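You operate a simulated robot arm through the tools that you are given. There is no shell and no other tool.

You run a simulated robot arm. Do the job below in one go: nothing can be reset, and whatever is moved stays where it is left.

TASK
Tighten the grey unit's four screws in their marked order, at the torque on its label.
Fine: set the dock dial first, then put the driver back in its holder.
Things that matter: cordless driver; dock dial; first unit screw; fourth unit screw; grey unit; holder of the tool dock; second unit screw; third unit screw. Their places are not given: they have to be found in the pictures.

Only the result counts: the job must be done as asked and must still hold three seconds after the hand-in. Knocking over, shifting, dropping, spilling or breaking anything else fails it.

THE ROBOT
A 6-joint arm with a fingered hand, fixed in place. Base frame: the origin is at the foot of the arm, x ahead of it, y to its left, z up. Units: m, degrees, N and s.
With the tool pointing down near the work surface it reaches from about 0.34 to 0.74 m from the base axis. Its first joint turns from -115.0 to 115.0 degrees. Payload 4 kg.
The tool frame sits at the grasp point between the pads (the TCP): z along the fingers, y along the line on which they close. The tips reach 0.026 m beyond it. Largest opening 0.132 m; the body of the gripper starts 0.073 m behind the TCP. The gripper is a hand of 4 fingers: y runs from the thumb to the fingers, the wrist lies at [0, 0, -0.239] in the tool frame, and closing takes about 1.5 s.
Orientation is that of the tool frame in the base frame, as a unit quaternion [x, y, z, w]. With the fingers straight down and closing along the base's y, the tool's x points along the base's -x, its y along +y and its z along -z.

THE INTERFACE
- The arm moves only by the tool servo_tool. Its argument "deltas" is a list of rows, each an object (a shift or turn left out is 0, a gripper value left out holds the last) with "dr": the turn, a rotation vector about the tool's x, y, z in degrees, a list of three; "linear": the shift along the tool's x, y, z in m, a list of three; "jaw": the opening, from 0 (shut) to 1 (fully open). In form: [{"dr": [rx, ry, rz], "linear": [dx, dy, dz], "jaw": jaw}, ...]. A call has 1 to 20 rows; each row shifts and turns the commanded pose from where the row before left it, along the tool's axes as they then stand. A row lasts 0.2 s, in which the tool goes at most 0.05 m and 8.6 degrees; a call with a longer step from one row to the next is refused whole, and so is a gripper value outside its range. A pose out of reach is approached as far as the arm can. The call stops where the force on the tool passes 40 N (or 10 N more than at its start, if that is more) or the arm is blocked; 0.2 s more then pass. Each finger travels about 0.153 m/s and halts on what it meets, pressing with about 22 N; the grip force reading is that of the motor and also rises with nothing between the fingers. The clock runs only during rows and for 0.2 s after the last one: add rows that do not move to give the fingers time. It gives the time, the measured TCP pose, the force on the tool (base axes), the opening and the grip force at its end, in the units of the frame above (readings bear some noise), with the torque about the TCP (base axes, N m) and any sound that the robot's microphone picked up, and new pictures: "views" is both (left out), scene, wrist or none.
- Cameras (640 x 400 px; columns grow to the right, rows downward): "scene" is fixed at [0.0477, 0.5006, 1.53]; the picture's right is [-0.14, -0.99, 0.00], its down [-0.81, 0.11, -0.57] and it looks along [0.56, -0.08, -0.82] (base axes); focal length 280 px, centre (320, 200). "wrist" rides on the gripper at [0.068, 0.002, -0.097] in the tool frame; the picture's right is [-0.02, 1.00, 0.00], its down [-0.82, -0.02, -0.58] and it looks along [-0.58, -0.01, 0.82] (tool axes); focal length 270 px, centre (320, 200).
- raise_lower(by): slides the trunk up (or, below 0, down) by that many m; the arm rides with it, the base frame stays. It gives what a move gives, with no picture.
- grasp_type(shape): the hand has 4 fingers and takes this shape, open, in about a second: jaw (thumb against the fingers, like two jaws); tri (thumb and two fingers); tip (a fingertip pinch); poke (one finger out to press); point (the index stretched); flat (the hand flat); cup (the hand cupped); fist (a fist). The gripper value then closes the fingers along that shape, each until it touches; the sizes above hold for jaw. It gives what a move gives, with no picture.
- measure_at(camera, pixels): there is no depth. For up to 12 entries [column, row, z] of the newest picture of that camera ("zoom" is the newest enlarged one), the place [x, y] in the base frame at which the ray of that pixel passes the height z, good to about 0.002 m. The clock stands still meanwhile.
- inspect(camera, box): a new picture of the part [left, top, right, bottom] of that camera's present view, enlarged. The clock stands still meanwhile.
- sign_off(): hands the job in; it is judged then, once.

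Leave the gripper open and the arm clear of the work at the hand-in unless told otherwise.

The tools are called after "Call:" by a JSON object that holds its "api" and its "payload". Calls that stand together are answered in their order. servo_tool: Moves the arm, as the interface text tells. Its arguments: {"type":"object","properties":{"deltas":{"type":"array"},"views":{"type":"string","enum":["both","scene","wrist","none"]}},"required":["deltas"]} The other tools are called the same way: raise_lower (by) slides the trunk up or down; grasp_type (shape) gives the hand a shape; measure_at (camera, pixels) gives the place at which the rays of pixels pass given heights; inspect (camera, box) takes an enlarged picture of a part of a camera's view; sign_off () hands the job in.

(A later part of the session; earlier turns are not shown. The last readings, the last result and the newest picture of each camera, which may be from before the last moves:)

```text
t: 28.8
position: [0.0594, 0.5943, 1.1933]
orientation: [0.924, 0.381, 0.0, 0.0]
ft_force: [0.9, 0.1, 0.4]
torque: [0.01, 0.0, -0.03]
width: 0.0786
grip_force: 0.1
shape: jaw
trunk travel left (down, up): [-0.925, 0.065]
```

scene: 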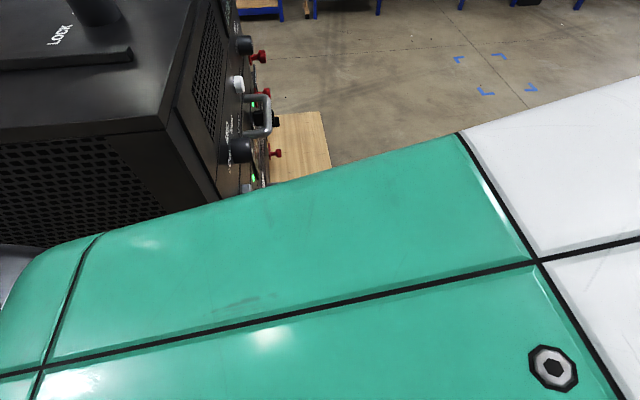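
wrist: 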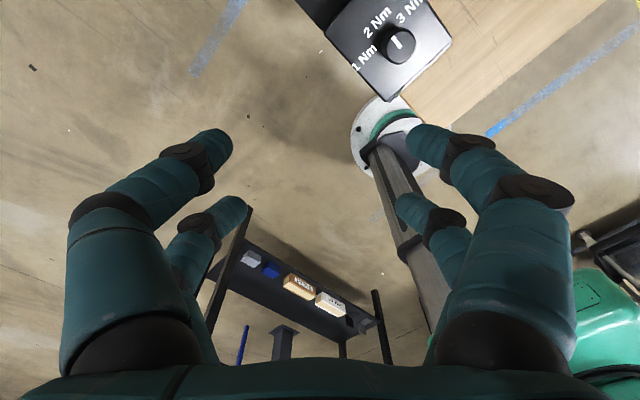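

Yaw is right (tool x = (0.707,0.707,0)). Now tilt about tool y so that the fingers point horizontally toward the driver; half of it first.

Call:
{"api": "servo_tool", "payload": {"deltas": [{"dr": [0, 7.5, 0]}, {"dr": [0, 7.5, 0]}, {"dr": [0, 7.5, 0]}, {"dr": [0, 7.5, 0]}, {"dr": [0, 7.5, 0]}, {"dr": [0, 7.5, 0]}, {}]}}

```text
t: 30.4
position: [0.0855, 0.6451, 1.2495]
orientation: [0.856, 0.363, 0.342, -0.138]
ft_force: [-0.3, 0.7, 0.4]
torque: [0.01, -0.01, 0.01]
width: 0.0787
grip_force: 0.1
shape: jaw
out of reach, approached as far as the arm can: row 5, 6
trunk travel left (down, up): [-0.925, 0.065]
```

scene: 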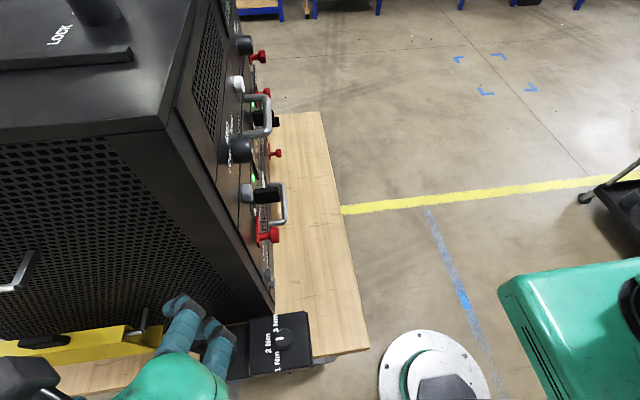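
wrist: 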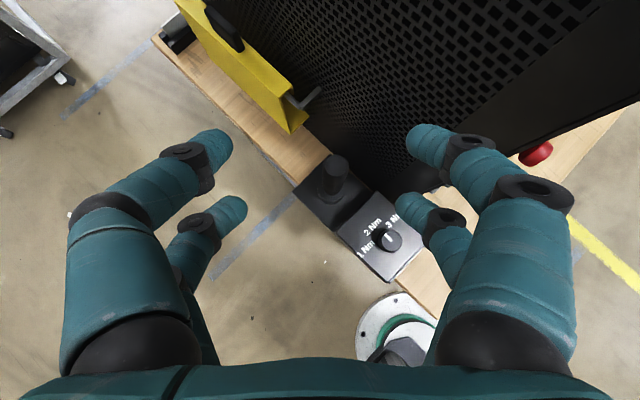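

The arm cannot get there with this heading — probably the first joint's limit. I'll turn the hand's heading 20° toward +y (about the vertical) and shift back and down to (0.089, 0.563, 1.15).

Call:
{"api": "servo_tool", "payload": {"deltas": [{"dr": [4.57, 0.08, -4.86]}, {"dr": [4.57, 0.08, -4.86]}, {"dr": [4.57, 0.08, -4.86]}, {"linear": [-0.0305, 0.009, 0.006]}, {"linear": [-0.0305, 0.009, 0.006]}, {"linear": [-0.0305, 0.009, 0.006]}, {"linear": [-0.0305, 0.009, 0.006]}, {}]}}

```text
t: 32.2
position: [0.1054, 0.6117, 1.2153]
orientation: [0.779, 0.504, 0.318, -0.196]
ft_force: [0.4, 0.2, 0.5]
torque: [0.02, -0.03, -0.02]
width: 0.0787
grip_force: 0.1
shape: jaw
out of reach, approached as far as the arm can: row 5, 6, 7
trunk travel left (down, up): [-0.925, 0.065]
```

scene: 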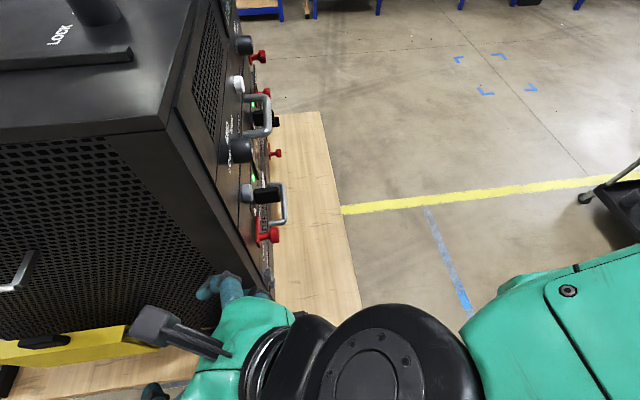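
wrist: 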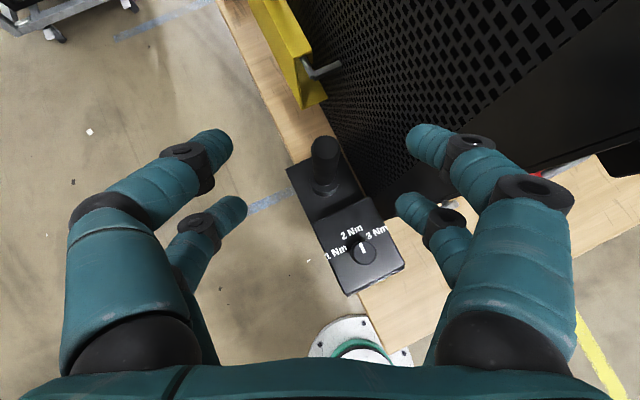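

Still limited. I suspect the tilt direction is out of the arm's plane. I'll straighten the hand to vertical, set heading to about 75°, step back to about (0.10, 0.53, 1.15), and then tilt in the arm's own plane.

Call:
{"api": "servo_tool", "payload": {"deltas": [{"dr": [0, -7.3, 0]}, {"dr": [0, -7.3, 0]}, {"dr": [0, -7.3, 0]}, {"dr": [0, -7.3, 0]}, {"dr": [0, -7.3, 0]}, {"dr": [0, -7.3, 0]}, {"dr": [0, 0, -5.25]}, {"dr": [0, 0, -5.25]}, {"linear": [-0.0262, 0.0053, 0.0217]}, {"linear": [-0.0262, 0.0053, 0.0217]}, {"linear": [-0.0262, 0.0053, 0.0217]}, {}]}}

```text
t: 34.8
position: [0.1023, 0.5329, 1.1462]
orientation: [0.79, 0.613, 0.013, -0.001]
ft_force: [-0.8, -0.4, 0.8]
torque: [-0.02, 0.03, 0.03]
width: 0.0789
grip_force: 0.0
shape: jaw
trunk travel left (down, up): [-0.925, 0.065]
```

scene: 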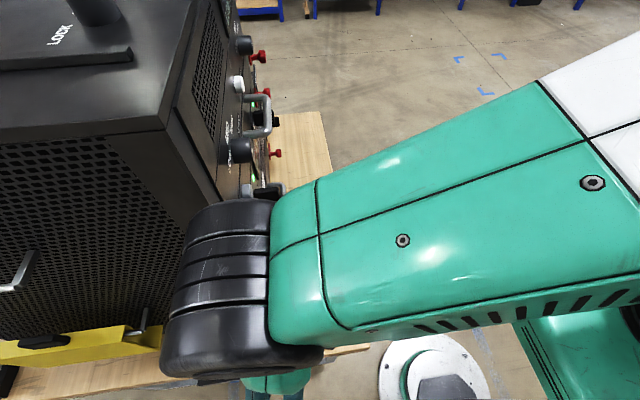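
wrist: 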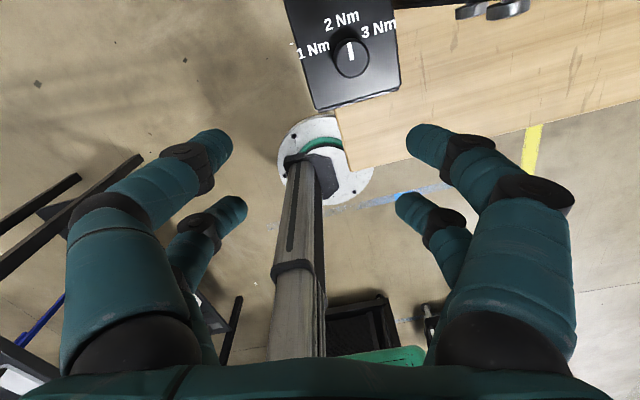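

Vertical with heading ≈75°. Now I tilt in the arm's plane by 45° while moving slightly forward.

Call:
{"api": "servo_tool", "payload": {"deltas": [{"dr": [0, 7.5, 0], "linear": [0.012, 0, 0]}, {"dr": [0, 7.5, 0], "linear": [0.012, 0, 0.0016]}, {"dr": [0, 7.5, 0], "linear": [0.0116, 0, 0.003]}, {"dr": [0, 7.5, 0], "linear": [0.011, 0, 0.0046]}, {"dr": [0, 7.5, 0], "linear": [0.0104, 0, 0.006]}, {"dr": [0, 7.5, 0], "linear": [0.0095, 0, 0.0073]}, {}]}}

```text
t: 36.4
position: [0.1285, 0.6273, 1.187]
orientation: [0.729, 0.57, 0.303, -0.228]
ft_force: [1.1, 0.1, 0.0]
torque: [0.0, -0.01, 0.04]
width: 0.0786
grip_force: 0.0
shape: jaw
out of reach, approached as far as the arm can: row 5, 6
trunk travel left (down, up): [-0.925, 0.065]
```

scene: 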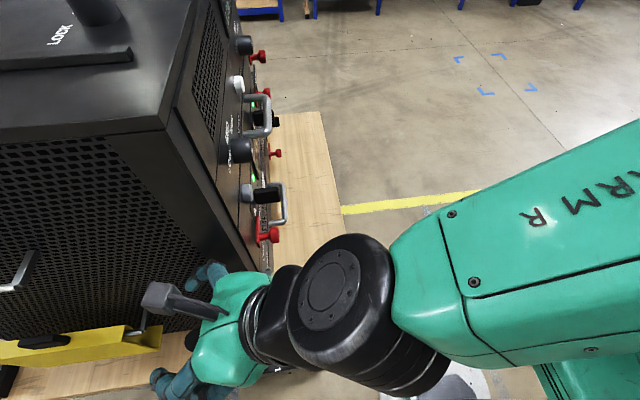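
wrist: 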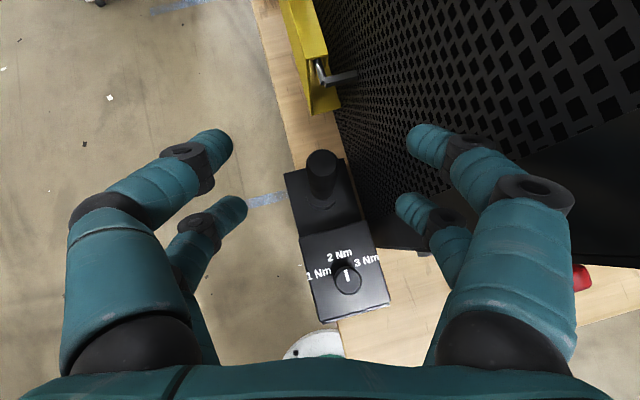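

Again limited near 44° tilt. I'll look closely at the arm's wrist in the scene picture to understand its joints.

Call:
{"api": "inspect", "payload": {"camera": "scene", "box": [120, 200, 560, 400]}}

```text
1.45 times, centred on (340, 300) of scene
```

zoom: 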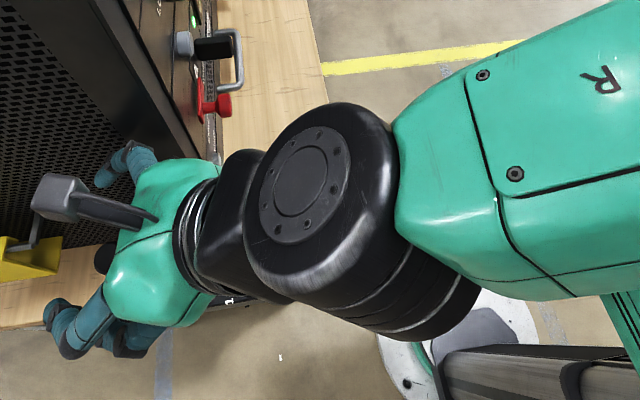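

The wrist seems to be a roll–bend–roll type and the hand aligned with the forearm here (a singular posture). With a lower trunk the forearm will be flatter and the hand can be horizontal without that. First I straighten the hand to vertical and go back and up to (0.09, 0.42, 1.35).

Call:
{"api": "servo_tool", "payload": {"deltas": [{"dr": [0, -7.4, 0]}, {"dr": [0, -7.4, 0]}, {"dr": [0, -7.4, 0]}, {"dr": [0, -7.4, 0]}, {"dr": [0, -7.4, 0]}, {"dr": [0, -7.4, 0]}, {"linear": [-0.0351, 0.0021, -0.0272]}, {"linear": [-0.0351, 0.0021, -0.0272]}, {"linear": [-0.0351, 0.0021, -0.0272]}, {"linear": [-0.0351, 0.0021, -0.0272]}, {"linear": [-0.0351, 0.0021, -0.0272]}, {"linear": [-0.0351, 0.0021, -0.0272]}, {}]}}

```text
t: 39.2
position: [0.0858, 0.4148, 1.3456]
orientation: [0.79, 0.613, 0.018, -0.004]
ft_force: [0.5, 0.0, 0.3]
torque: [-0.04, 0.03, 0.0]
width: 0.0787
grip_force: 0.1
shape: jaw
trunk travel left (down, up): [-0.925, 0.065]
```

scene: 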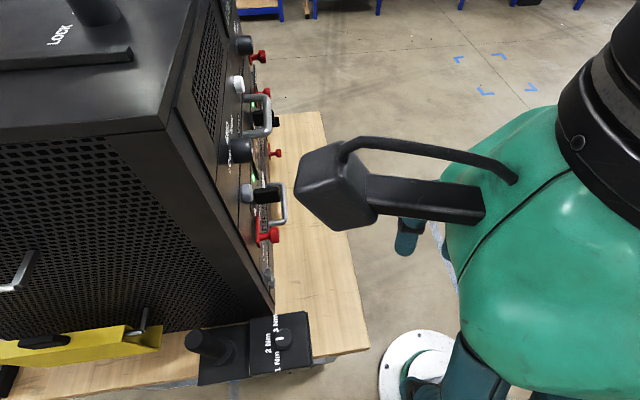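
wrist: 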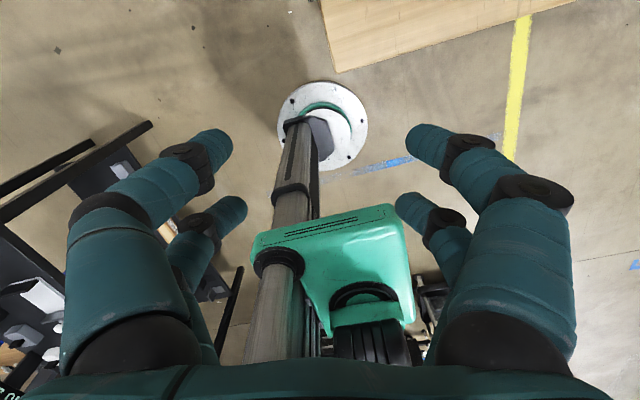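

The dial in the scene picture still shows 2 Nm. The space below is clear (table at 0.885, dock box from y=0.51). I lower the trunk by 0.35.

Call:
{"api": "raise_lower", "payload": {"by": -0.35}}

```text
t: 42.6
position: [0.0852, 0.4133, 0.9961]
orientation: [0.79, 0.613, 0.018, -0.004]
ft_force: [-0.2, 0.2, -0.4]
torque: [0.01, 0.04, -0.04]
width: 0.079
grip_force: 0.0
shape: jaw
trunk travel left (down, up): [-0.575, 0.415]
```

Now tilt with the wrist kept nearly fixed and slowly rising: first 45°.

Call:
{"api": "servo_tool", "payload": {"deltas": [{"dr": [0, 7.5, 0], "linear": [0.0312, 0, -0.013]}, {"dr": [0, 7.5, 0], "linear": [0.0326, 0, -0.0129]}, {"dr": [0, 7.5, 0], "linear": [0.034, 0, -0.0126]}, {"dr": [0, 7.5, 0], "linear": [0.0354, 0, -0.0122]}, {"dr": [0, 7.5, 0], "linear": [0.0367, 0, -0.0115]}, {"dr": [0, 7.5, 0], "linear": [0.0379, 0, -0.0107]}, {}]}}

```text
t: 44.2
position: [0.1225, 0.5763, 1.1387]
orientation: [0.723, 0.565, 0.319, -0.239]
ft_force: [0.4, -0.1, 0.2]
torque: [0.02, -0.02, -0.01]
width: 0.0789
grip_force: 0.1
shape: jaw
trunk travel left (down, up): [-0.575, 0.415]
```

scene: 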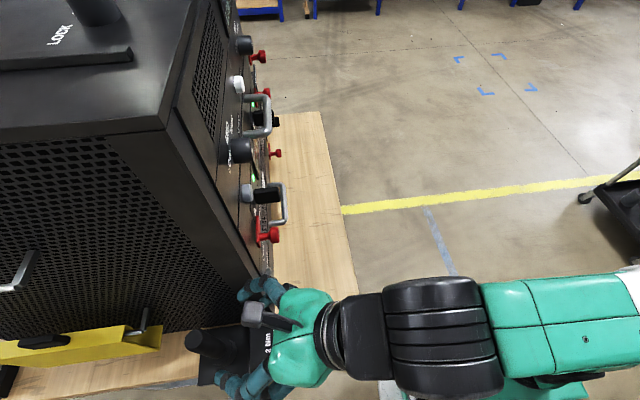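
wrist: 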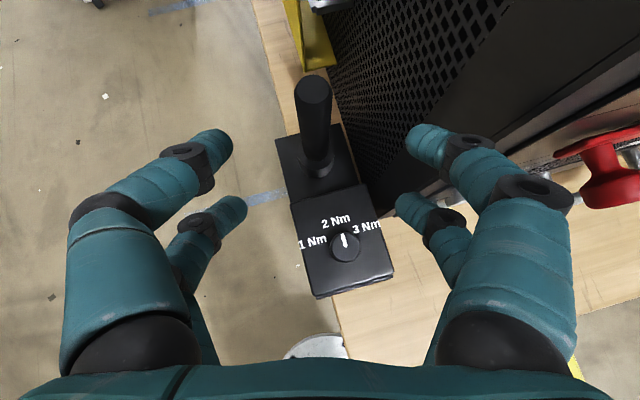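

Works well now: no roll, 45° reached. I continue to horizontal, rising and moving forward above the driver.

Call:
{"api": "servo_tool", "payload": {"deltas": [{"dr": [0, 7.5, 0], "linear": [0.044, 0, -0.0048]}, {"dr": [0, 7.5, 0], "linear": [0.0442, 0, -0.0031]}, {"dr": [0, 7.5, 0], "linear": [0.0442, 0, -0.0014]}, {"dr": [0, 7.5, 0], "linear": [0.0441, 0, 0.0003]}, {"dr": [0, 7.5, 0], "linear": [0.0436, 0, 0.002]}, {}]}}

```text
t: 45.6
position: [0.1429, 0.6715, 1.3335]
orientation: [0.582, 0.458, 0.534, -0.407]
ft_force: [-3.5, 0.3, -1.2]
torque: [0.0, 0.03, -0.04]
width: 0.0774
grip_force: 0.1
shape: jaw
trunk travel left (down, up): [-0.575, 0.415]
```

scene: 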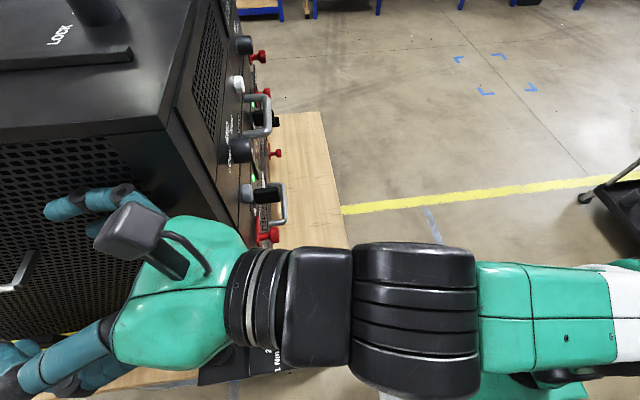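
wrist: 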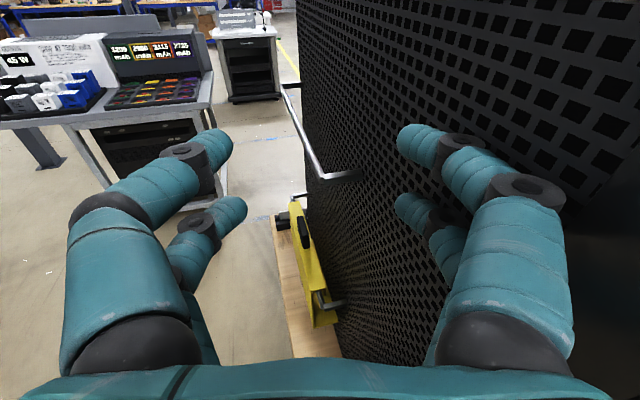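

There is a light side force (−3.5 N in x): the right fingers just touch the rack's side. I move away from it at once, narrow the jaw a bit, finish the tilt and turn the heading 20° toward +x.

Call:
{"api": "servo_tool", "payload": {"deltas": [{"linear": [0, -0.015, 0], "jaw": 0.5}, {"linear": [0, -0.015, 0]}, {"dr": [0, 7.5, 0], "linear": [0, 0, 0]}, {"dr": [-7, 0, 0]}, {"dr": [-7, 0, 0]}, {"dr": [-7, 0, 0]}, {}]}}

```text
t: 47.2
position: [0.1145, 0.677, 1.3322]
orientation: [0.618, 0.32, 0.639, -0.328]
ft_force: [-0.4, 0.4, -0.3]
torque: [0.03, 0.0, -0.01]
width: 0.0663
grip_force: 0.0
shape: jaw
trunk travel left (down, up): [-0.575, 0.415]
```

scene: 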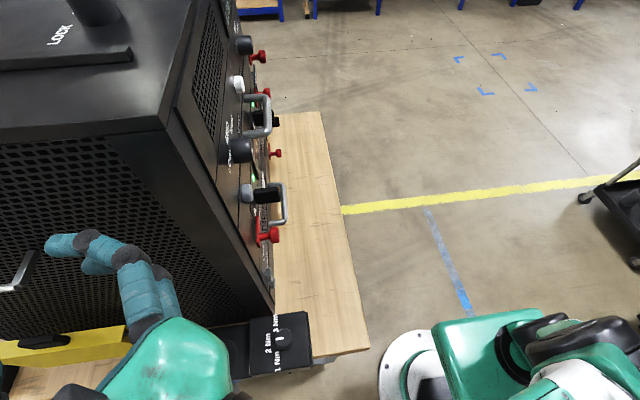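
wrist: 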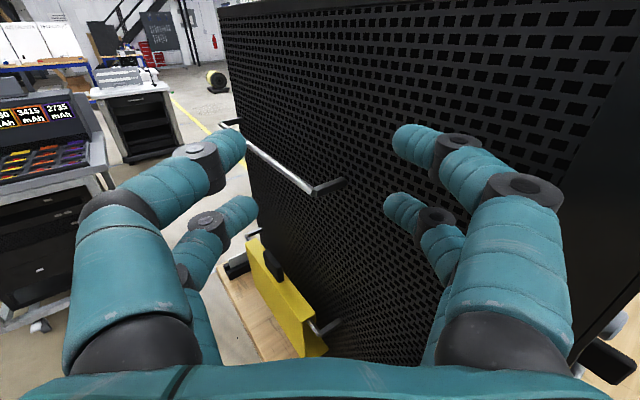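

Hand is level (heading ≈54.5°, camera on top), no contact. I shift to put the driver axis between the fingers: TCP to about (0.1405, 0.676).

Call:
{"api": "servo_tool", "payload": {"deltas": [{"linear": [0, 0.0109, 0.0072]}, {"linear": [0, 0.0109, 0.0072]}, {}], "views": "none"}}

Call:
{"api": "raise_lower", "payload": {"by": -0.19}}

Call:
{"api": "servo_tool", "payload": {"deltas": [{}]}}

```text
t: 48.0
position: [0.1431, 0.6769, 1.3319]
orientation: [0.617, 0.32, 0.639, -0.33]
ft_force: [0.2, -0.2, 0.2]
torque: [-0.03, 0.04, 0.01]
width: 0.0663
grip_force: 0.0
shape: jaw
trunk travel left (down, up): [-0.575, 0.415]
```

```text
t: 50.1
position: [0.1428, 0.6765, 1.1431]
orientation: [0.616, 0.319, 0.64, -0.329]
ft_force: [0.3, -0.3, -0.1]
torque: [-0.01, 0.01, -0.01]
width: 0.0663
grip_force: 0.0
shape: jaw
trunk travel left (down, up): [-0.385, 0.605]
```

```text
t: 50.5
position: [0.1428, 0.676, 1.1425]
orientation: [0.617, 0.32, 0.639, -0.329]
ft_force: [-0.1, 0.6, 0.1]
torque: [0.0, -0.02, -0.01]
width: 0.0663
grip_force: 0.1
shape: jaw
trunk travel left (down, up): [-0.385, 0.605]
```

scene: 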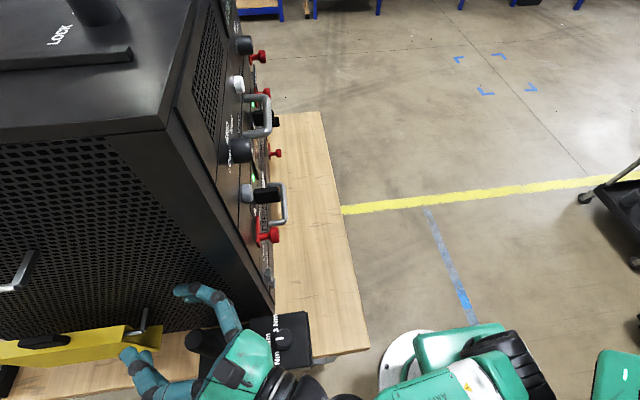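
wrist: 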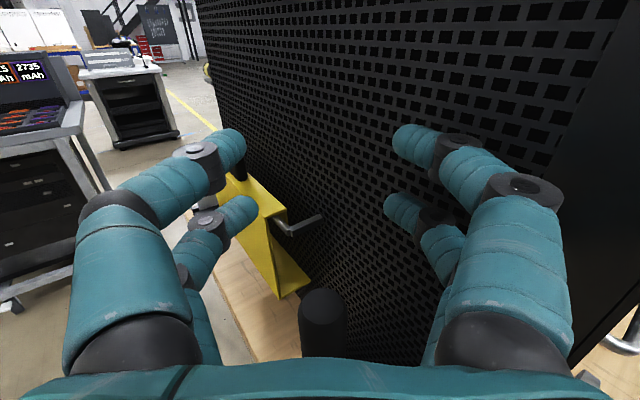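

The driver top shows at (322,308), centred between the fingers. I check its place.

Call:
{"api": "inspect", "payload": {"camera": "wrist", "box": [260, 260, 390, 360]}}

Call:
{"api": "inspect", "payload": {"camera": "scene", "box": [100, 260, 320, 400]}}

```text
4.00 times, centred on (325, 310) of wrist
```

zoom: 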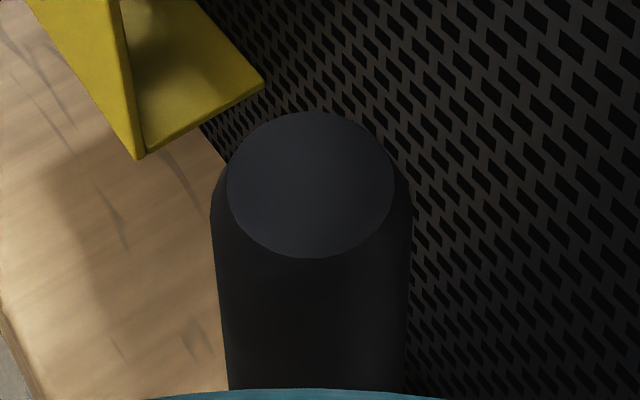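

```text
2.86 times, centred on (210, 330) of scene
```

zoom: 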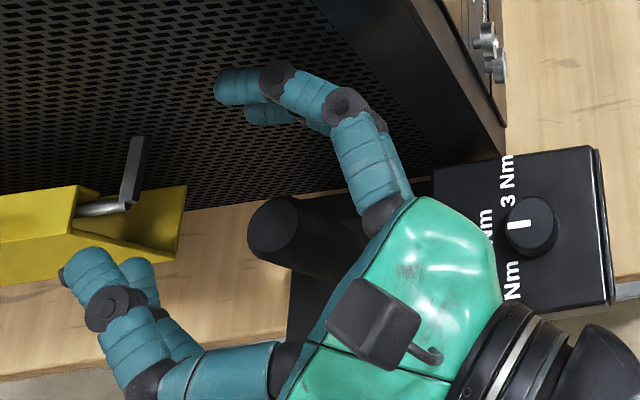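

Call:
{"api": "measure_at", "payload": {"camera": "wrist", "pixels": [[322.5, 306.3, 1.055], [322.5, 306.3, 1.06], [322.5, 306.3, 1.065], [301.7, 306, 1.06], [343.6, 305, 1.06]]}}

Call:
{"api": "measure_at", "payload": {"camera": "scene", "pixels": [[197, 340, 1.06], [193.75, 339, 1.06]]}}

```text
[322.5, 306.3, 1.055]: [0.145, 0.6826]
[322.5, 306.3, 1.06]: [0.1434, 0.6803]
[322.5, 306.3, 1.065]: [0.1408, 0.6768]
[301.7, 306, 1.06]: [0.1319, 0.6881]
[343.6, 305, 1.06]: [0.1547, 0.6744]
```

```text
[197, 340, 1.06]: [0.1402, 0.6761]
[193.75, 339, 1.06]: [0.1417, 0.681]
```

Driver axis is (0.1434, 0.6805), 4 mm ahead of the TCP and within 2 mm sideways: good. I lower the trunk 0.118 so the fingers straddle the handle at z≈1.025.

Call:
{"api": "raise_lower", "payload": {"by": -0.118}}

Call:
{"api": "servo_tool", "payload": {"deltas": [{}]}}

```text
t: 52.0
position: [0.1423, 0.6763, 1.0246]
orientation: [0.616, 0.32, 0.639, -0.33]
ft_force: [0.0, -0.5, 0.7]
torque: [-0.01, 0.0, -0.01]
width: 0.0664
grip_force: 0.1
shape: jaw
trunk travel left (down, up): [-0.267, 0.723]
```

```text
t: 52.4
position: [0.1417, 0.6771, 1.0243]
orientation: [0.617, 0.32, 0.639, -0.329]
ft_force: [0.5, -0.2, -0.3]
torque: [-0.03, 0.02, 0.01]
width: 0.0664
grip_force: 0.0
shape: jaw
trunk travel left (down, up): [-0.267, 0.723]
```

scene: 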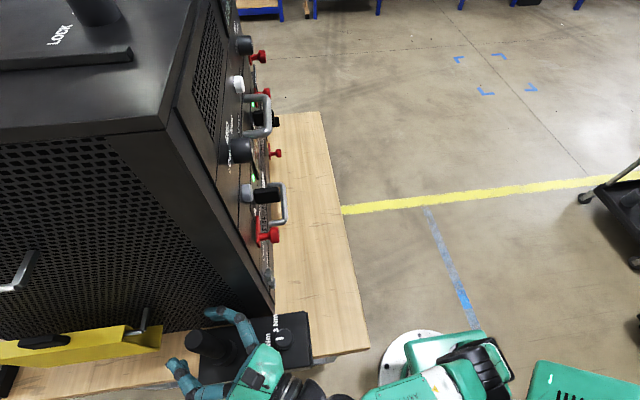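
wrist: 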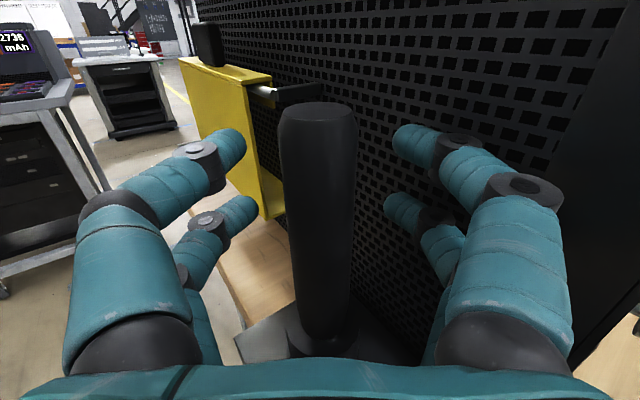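

The driver handle stands right between the finger pairs. I close.

Call:
{"api": "servo_tool", "payload": {"deltas": [{"jaw": 0.4}, {"jaw": 0.3}, {"jaw": 0.22}, {"jaw": 0.15}, {"jaw": 0.08}, {"jaw": 0.0}, {}, {}]}}

```text
t: 54.2
position: [0.1432, 0.6754, 1.0256]
orientation: [0.617, 0.32, 0.639, -0.329]
ft_force: [0.4, 2.6, 3.4]
torque: [0.16, -0.12, -0.01]
width: 0.0169
grip_force: 21.7
shape: jaw
trunk travel left (down, up): [-0.267, 0.723]
```

scene: 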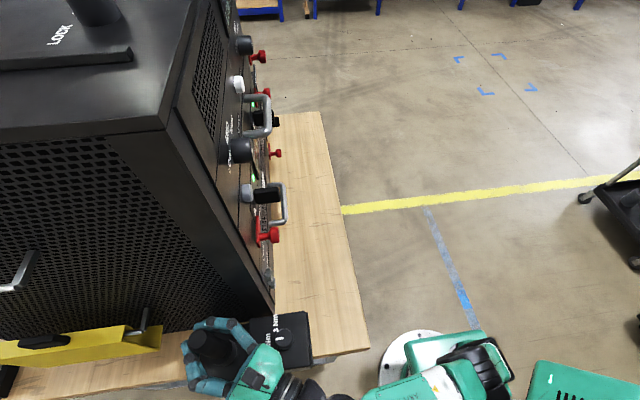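
wrist: 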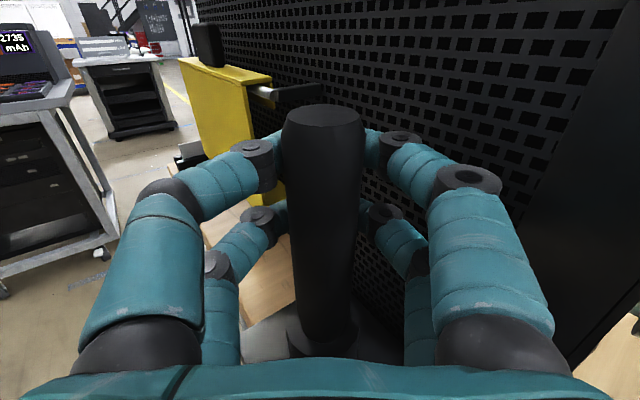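

Fingers wrap around the handle (width 0.017, grip 21.7 N). I lift a little with the trunk to test.

Call:
{"api": "raise_lower", "payload": {"by": 0.03}}

Call:
{"api": "servo_tool", "payload": {"deltas": [{}]}}

```text
t: 54.9
position: [0.1418, 0.6761, 1.0543]
orientation: [0.618, 0.319, 0.64, -0.328]
ft_force: [-0.4, -0.6, 0.1]
torque: [0.0, 0.0, 0.05]
width: 0.0117
grip_force: 21.7
shape: jaw
trunk travel left (down, up): [-0.297, 0.693]
```

```text
t: 55.3
position: [0.1422, 0.676, 1.0548]
orientation: [0.617, 0.319, 0.64, -0.329]
ft_force: [0.4, -0.2, 0.2]
torque: [-0.01, 0.01, 0.0]
width: 0.0117
grip_force: 21.9
shape: jaw
trunk travel left (down, up): [-0.297, 0.693]
```

scene: 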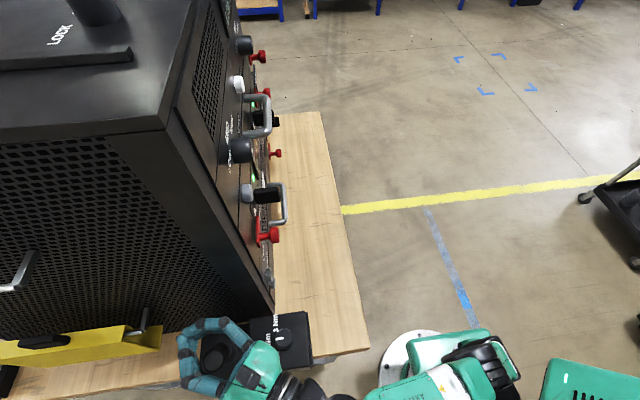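
wrist: 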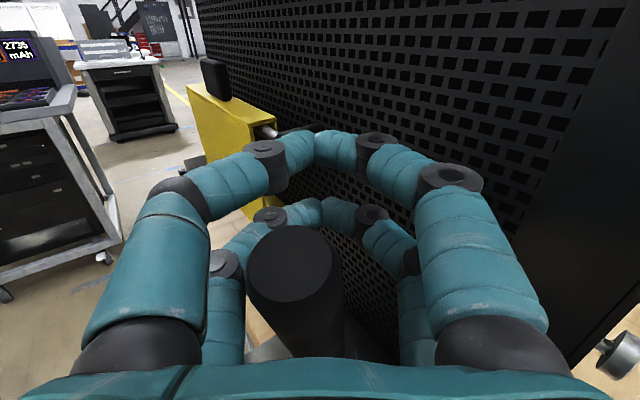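

The driver slipped down through the fingers; it is still in the holder but may have shifted. I look closer.

Call:
{"api": "inspect", "payload": {"camera": "wrist", "box": [220, 200, 400, 370]}}

Call:
{"api": "inspect", "payload": {"camera": "scene", "box": [150, 300, 290, 400]}}

Call:
{"api": "measure_at", "payload": {"camera": "wrist", "pixels": [[293, 265, 1.06], [293, 265, 1.055], [293, 265, 1.065], [248, 265, 1.06], [336, 265, 1.06]]}}

```text
2.35 times, centred on (310, 285) of wrist
```

zoom: 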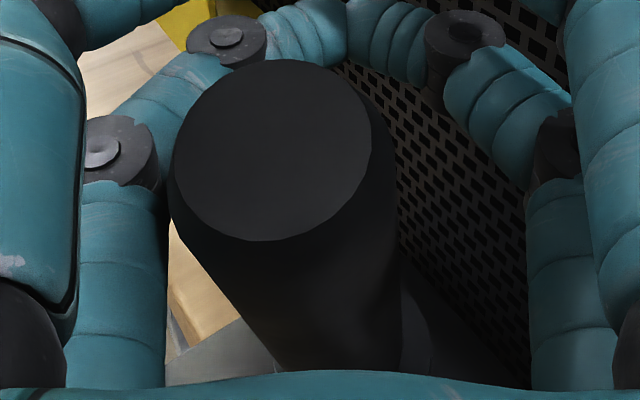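

```text
4.00 times, centred on (220, 350) of scene
```

zoom: 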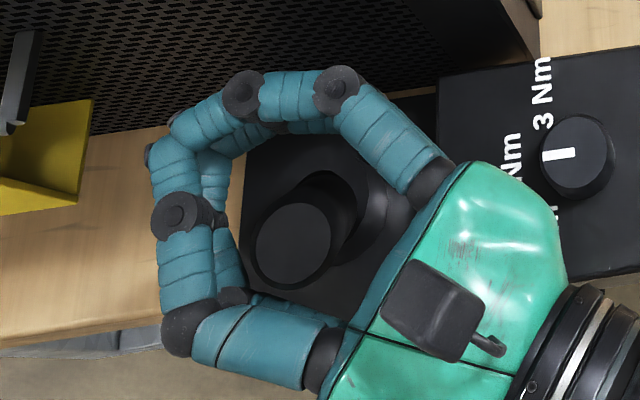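

```text
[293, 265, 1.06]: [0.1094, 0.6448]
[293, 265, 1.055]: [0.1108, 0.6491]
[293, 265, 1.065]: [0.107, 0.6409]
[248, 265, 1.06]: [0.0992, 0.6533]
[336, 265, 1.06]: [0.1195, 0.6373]
```

Call:
{"api": "measure_at", "payload": {"camera": "scene", "pixels": [[213, 361, 1.04], [213, 361, 1.05], [213, 361, 1.06], [213, 361, 1.07]]}}

Call:
{"api": "measure_at", "payload": {"camera": "wrist", "pixels": [[294, 263, 1.04], [294, 263, 1.05], [294, 263, 1.06], [294, 263, 1.07]]}}

```text
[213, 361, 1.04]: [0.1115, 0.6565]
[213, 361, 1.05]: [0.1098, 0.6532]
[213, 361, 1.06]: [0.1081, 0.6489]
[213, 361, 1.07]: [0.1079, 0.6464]
```

```text
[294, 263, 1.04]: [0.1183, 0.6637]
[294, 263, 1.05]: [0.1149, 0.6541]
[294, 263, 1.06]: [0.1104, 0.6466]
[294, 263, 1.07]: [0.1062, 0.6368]
```

The driver is leaning about 17° toward the palm with its foot still in the collar (top now ≈ (0.109, 0.648, 1.058)). I enlarge the collar region in the scene picture.

Call:
{"api": "inspect", "payload": {"camera": "scene", "box": [190, 325, 250, 385]}}

```text
6.67 times, centred on (220, 355) of scene
```

zoom: 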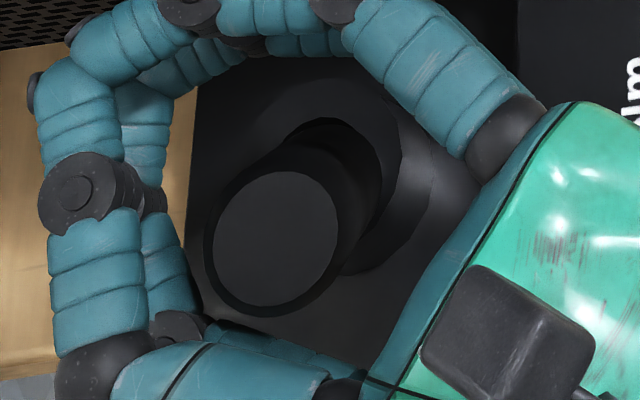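

The foot is still inside the collar hole and the driver leans freely within the open arch. I open the fingers slowly and look.

Call:
{"api": "servo_tool", "payload": {"deltas": [{"jaw": 0.15}, {"jaw": 0.3}, {"jaw": 0.45}, {"jaw": 0.6}, {}, {}]}}

```text
t: 56.7
position: [0.142, 0.6759, 1.0541]
orientation: [0.617, 0.319, 0.64, -0.329]
ft_force: [0.0, 0.0, -0.5]
torque: [-0.03, 0.02, 0.01]
width: 0.0785
grip_force: 0.0
shape: jaw
trunk travel left (down, up): [-0.297, 0.693]
```

scene: 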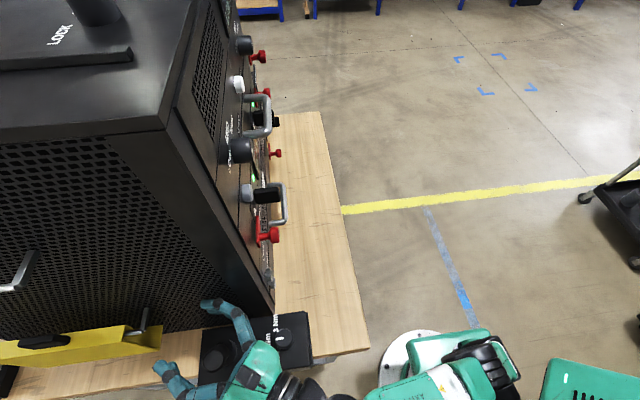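
wrist: 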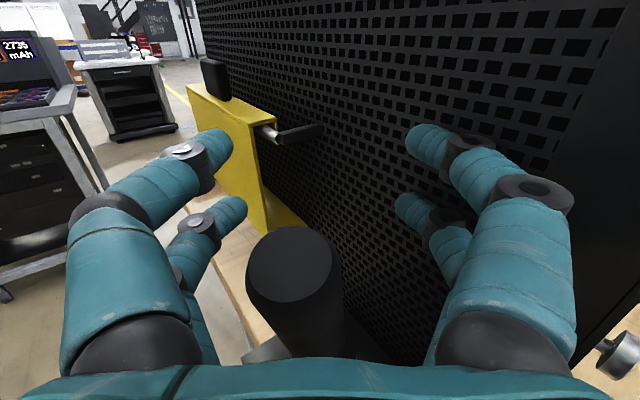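

The driver keeps leaning by itself in its collar: stable. I raise the hand clear (trunk +0.15) and try the hand's other shapes in free air to find a firm grip for a 29 mm handle.

Call:
{"api": "raise_lower", "payload": {"by": 0.15}}

Call:
{"api": "grasp_type", "payload": {"shape": "fist"}}

Call:
{"api": "servo_tool", "payload": {"deltas": [{}]}}

```text
t: 58.5
position: [0.1427, 0.676, 1.2053]
orientation: [0.617, 0.32, 0.639, -0.329]
ft_force: [0.0, -0.7, -1.4]
torque: [0.0, 0.02, -0.01]
width: 0.0784
grip_force: 0.0
shape: jaw
trunk travel left (down, up): [-0.447, 0.543]
```

```text
t: 59.4
position: [0.1434, 0.677, 1.2041]
orientation: [0.617, 0.32, 0.64, -0.329]
ft_force: [0.7, 0.3, -0.1]
torque: [0.0, 0.02, 0.01]
width: 0.0
grip_force: 0.1
shape: fist
trunk travel left (down, up): [-0.447, 0.543]
```

```text
t: 59.8
position: [0.1414, 0.6762, 1.2044]
orientation: [0.617, 0.319, 0.64, -0.328]
ft_force: [0.3, 0.0, 0.6]
torque: [0.0, 0.04, 0.01]
width: 0.0
grip_force: 0.0
shape: fist
trunk travel left (down, up): [-0.447, 0.543]
```

scene: 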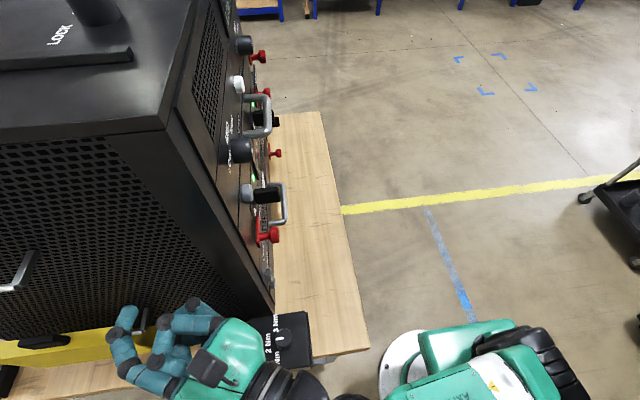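
wrist: 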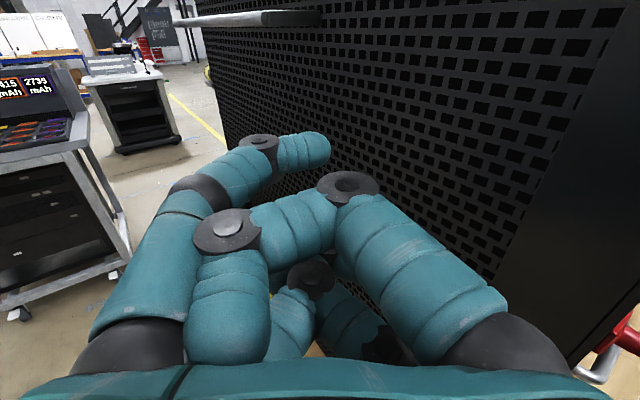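

"Fist" curls the fingers into the palm already – not usable for taking the handle. I try "tip", then "tri".

Call:
{"api": "grasp_type", "payload": {"shape": "tip"}}

Call:
{"api": "servo_tool", "payload": {"deltas": [{"jaw": 0.5}, {}, {}, {}, {}], "views": "wrist"}}

Call:
{"api": "servo_tool", "payload": {"deltas": [{"jaw": 0.2}, {}, {}, {}, {}], "views": "wrist"}}

```text
t: 60.7
position: [0.1377, 0.6774, 1.2031]
orientation: [0.615, 0.322, 0.639, -0.33]
ft_force: [-21.6, 2.3, -0.6]
torque: [0.03, 0.09, -0.07]
width: 0.1305
grip_force: 0.1
shape: tip
trunk travel left (down, up): [-0.447, 0.543]
```

```text
t: 61.9
position: [0.1437, 0.6762, 1.205]
orientation: [0.617, 0.318, 0.641, -0.328]
ft_force: [0.7, -0.4, 0.6]
torque: [-0.01, -0.02, -0.04]
width: 0.0667
grip_force: 0.2
shape: tip
trunk travel left (down, up): [-0.447, 0.543]
```

wrist: 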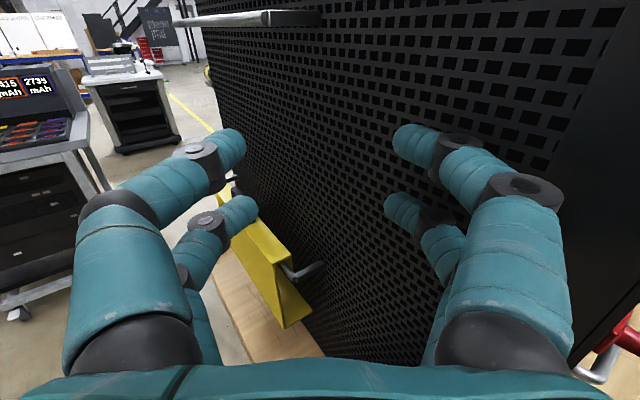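

```text
t: 63.1
position: [0.1425, 0.6762, 1.2046]
orientation: [0.617, 0.319, 0.64, -0.328]
ft_force: [-0.5, 0.1, 0.4]
torque: [-0.04, -0.03, 0.02]
width: 0.0268
grip_force: 0.1
shape: tip
trunk travel left (down, up): [-0.447, 0.543]
```

wrist: 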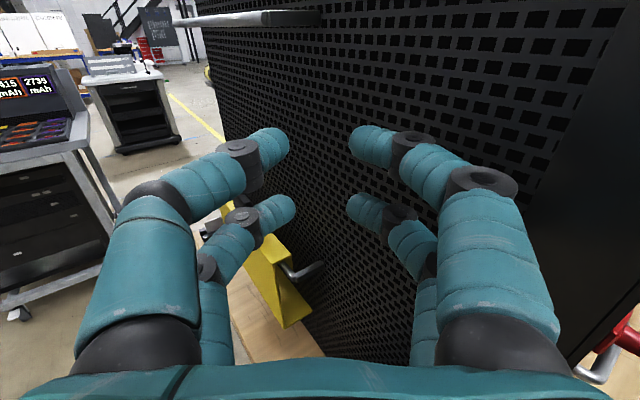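

Opening in the new shape pushed against the rack's side for a moment (−21.6 N) – I must stay away from it when changing shape. I shift 6 cm away first, then test "tri".

Call:
{"api": "servo_tool", "payload": {"deltas": [{"linear": [0, -0.03, -0.02]}, {"linear": [0, -0.03, -0.02]}, {}], "views": "none"}}

Call:
{"api": "grasp_type", "payload": {"shape": "tri"}}

Call:
{"api": "servo_tool", "payload": {"deltas": [{"jaw": 0.4}, {}, {}, {}], "views": "both"}}

Call:
{"api": "servo_tool", "payload": {"deltas": [{"jaw": 0.0}, {}, {}, {}, {}], "views": "both"}}

```text
t: 63.9
position: [0.0695, 0.6777, 1.2025]
orientation: [0.617, 0.319, 0.64, -0.328]
ft_force: [-0.3, 0.4, 0.6]
torque: [-0.01, -0.02, 0.0]
width: 0.0267
grip_force: 0.0
shape: tip
trunk travel left (down, up): [-0.447, 0.543]
```

```text
t: 64.8
position: [0.0704, 0.678, 1.2025]
orientation: [0.617, 0.319, 0.64, -0.329]
ft_force: [0.2, -1.0, -0.1]
torque: [-0.03, -0.01, -0.01]
width: 0.1318
grip_force: 0.0
shape: tri
trunk travel left (down, up): [-0.447, 0.543]
```

```text
t: 65.8
position: [0.0708, 0.6778, 1.2026]
orientation: [0.617, 0.319, 0.64, -0.328]
ft_force: [0.0, 0.4, -0.3]
torque: [0.03, -0.01, -0.01]
width: 0.0534
grip_force: 0.1
shape: tri
trunk travel left (down, up): [-0.447, 0.543]
```

scene: 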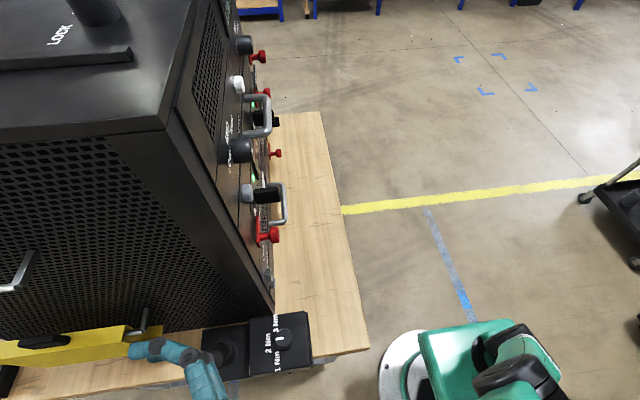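
wrist: 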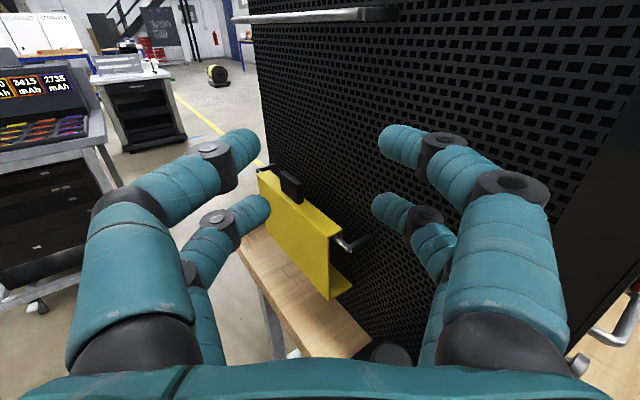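

```text
t: 67.0
position: [0.07, 0.6771, 1.2032]
orientation: [0.616, 0.321, 0.639, -0.33]
ft_force: [0.3, -0.1, -0.9]
torque: [0.0, -0.01, 0.0]
width: 0.0
grip_force: 21.9
shape: tri
trunk travel left (down, up): [-0.447, 0.543]
```

scene: 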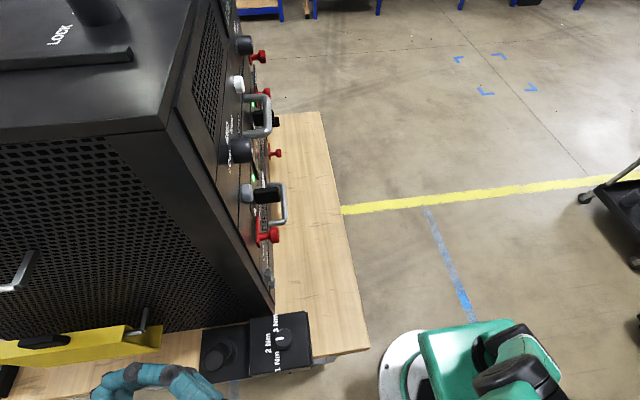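
wrist: 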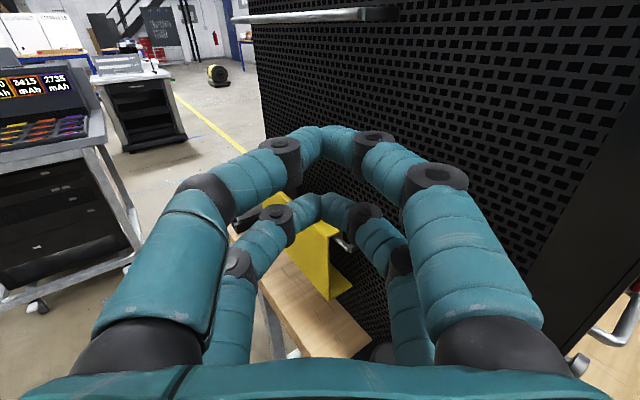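

All three shapes close as the same arch: only the fingertips (≈20 mm beyond the TCP) can pinch a 29 mm handle; before, the driver stood too deep. So I'll take "jaw" again, with the handle at the fingertips and the hand pitched to match the lean. First switch to jaw here (clear of the rack), then shift, turn heading −8° and pitch up 17°.

Call:
{"api": "grasp_type", "payload": {"shape": "jaw"}}

Call:
{"api": "servo_tool", "payload": {"deltas": [{"jaw": 0.5}, {"linear": [0, 0.017, -0.0018]}, {"linear": [0, 0.017, -0.0018]}, {"linear": [0, 0.017, -0.0018]}, {"dr": [-8, 0, 0]}, {"dr": [0, 8.5, 0]}, {"dr": [0, 8.5, 0]}, {}]}}

```text
t: 67.9
position: [0.07, 0.6777, 1.2024]
orientation: [0.617, 0.319, 0.64, -0.328]
ft_force: [0.0, 0.2, 0.3]
torque: [0.05, 0.01, -0.03]
width: 0.1319
grip_force: 0.0
shape: jaw
trunk travel left (down, up): [-0.447, 0.543]
```

```text
t: 69.7
position: [0.1003, 0.6734, 1.2455]
orientation: [0.535, 0.229, 0.748, -0.321]
ft_force: [-0.6, 1.0, 0.3]
torque: [0.01, -0.05, 0.03]
width: 0.0664
grip_force: 0.0
shape: jaw
out of reach, approached as far as the arm can: row 6, 7
trunk travel left (down, up): [-0.447, 0.543]
```

scene: 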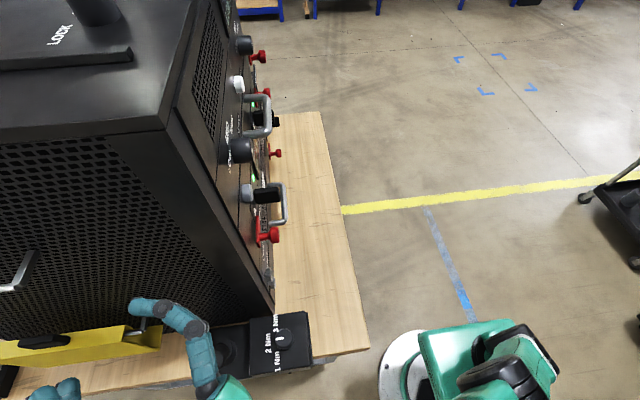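
wrist: 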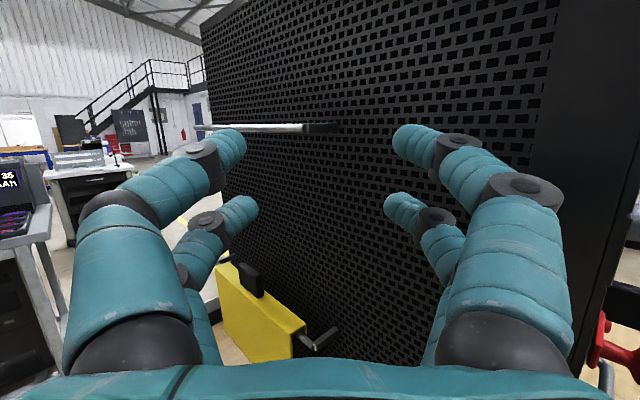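

The arm needs to be relatively higher over its shoulder. I raise the hand to about (0.1085, 0.643, 1.32) before lowering the trunk further.

Call:
{"api": "servo_tool", "payload": {"deltas": [{"linear": [0.038, 0.0135, 0.0043]}, {"linear": [0.038, 0.0135, 0.0043]}, {}, {}], "views": "none"}}

```text
t: 70.7
position: [0.1071, 0.638, 1.3125]
orientation: [0.532, 0.23, 0.748, -0.323]
ft_force: [0.5, -0.7, -0.4]
torque: [0.01, 0.0, -0.01]
width: 0.0665
grip_force: 0.0
shape: jaw
out of reach, approached as far as the arm can: row 2
trunk travel left (down, up): [-0.447, 0.543]
```

Close enough: (0.107, 0.638, 1.3125). I lower the trunk 0.19 and look.

Call:
{"api": "raise_lower", "payload": {"by": -0.19}}

Call:
{"api": "servo_tool", "payload": {"deltas": [{}]}}

```text
t: 72.8
position: [0.106, 0.6372, 1.1224]
orientation: [0.533, 0.23, 0.747, -0.324]
ft_force: [-0.6, -0.7, -0.1]
torque: [0.03, -0.01, -0.01]
width: 0.0663
grip_force: 0.0
shape: jaw
trunk travel left (down, up): [-0.257, 0.733]
```

```text
t: 73.2
position: [0.107, 0.6377, 1.1224]
orientation: [0.533, 0.23, 0.748, -0.323]
ft_force: [-0.1, -0.2, 0.4]
torque: [0.0, -0.01, 0.01]
width: 0.066
grip_force: 0.1
shape: jaw
trunk travel left (down, up): [-0.257, 0.733]
```

scene: 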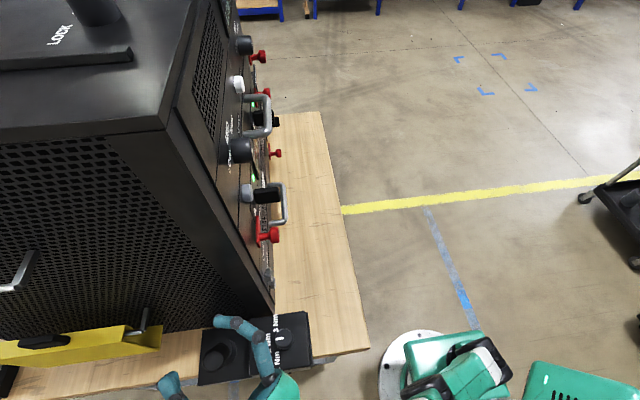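
wrist: 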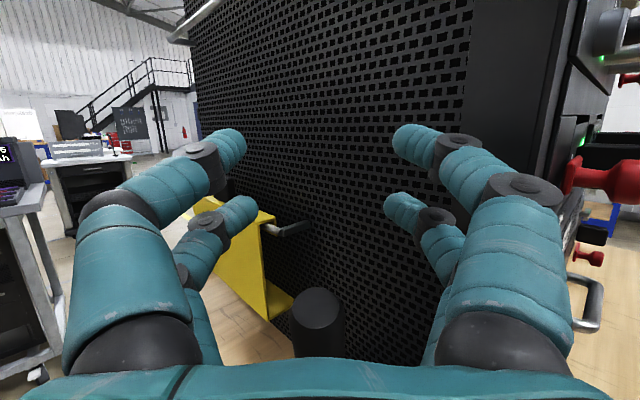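

The leaning driver's top shows at (318,303). I enlarge and measure it in both pictures.

Call:
{"api": "inspect", "payload": {"camera": "wrist", "box": [260, 260, 390, 360]}}

Call:
{"api": "inspect", "payload": {"camera": "scene", "box": [180, 320, 260, 390]}}

```text
4.00 times, centred on (325, 310) of wrist
```

zoom: 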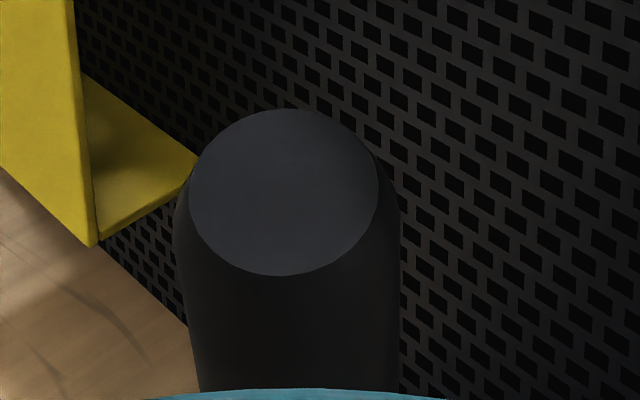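

```text
5.71 times, centred on (220, 355) of scene
```

zoom: 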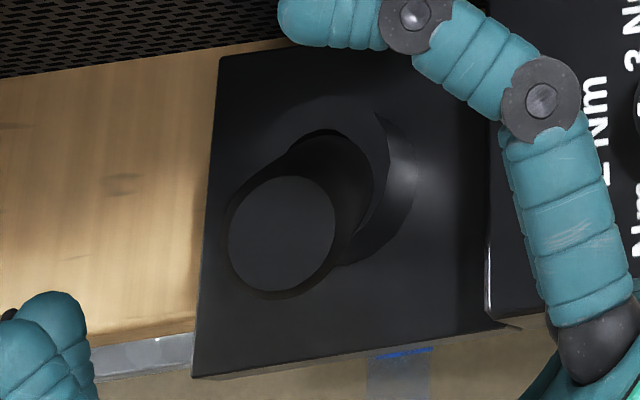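

Call:
{"api": "measure_at", "payload": {"camera": "wrist", "pixels": [[316, 307.5, 1.04], [316, 307.5, 1.05], [316, 307.5, 1.06], [316, 307.5, 1.07], [292.5, 308, 1.058], [340, 306, 1.058]]}}

Call:
{"api": "measure_at", "payload": {"camera": "scene", "pixels": [[213.35, 360.6, 1.04], [213.35, 360.6, 1.05], [213.35, 360.6, 1.06], [213.35, 360.6, 1.07], [224.4, 351.5, 0.93], [224.4, 351.5, 0.92], [237, 351, 0.93]]}}

```text
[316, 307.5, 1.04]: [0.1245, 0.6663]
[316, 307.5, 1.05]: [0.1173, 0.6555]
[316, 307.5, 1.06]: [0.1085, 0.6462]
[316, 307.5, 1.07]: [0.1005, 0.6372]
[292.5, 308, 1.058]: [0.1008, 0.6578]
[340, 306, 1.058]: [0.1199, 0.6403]
```

```text
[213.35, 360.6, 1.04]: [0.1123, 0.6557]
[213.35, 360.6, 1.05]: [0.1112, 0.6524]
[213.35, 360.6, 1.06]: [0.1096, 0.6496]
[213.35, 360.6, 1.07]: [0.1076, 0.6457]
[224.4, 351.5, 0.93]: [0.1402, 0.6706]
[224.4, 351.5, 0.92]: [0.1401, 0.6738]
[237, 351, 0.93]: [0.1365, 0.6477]
```

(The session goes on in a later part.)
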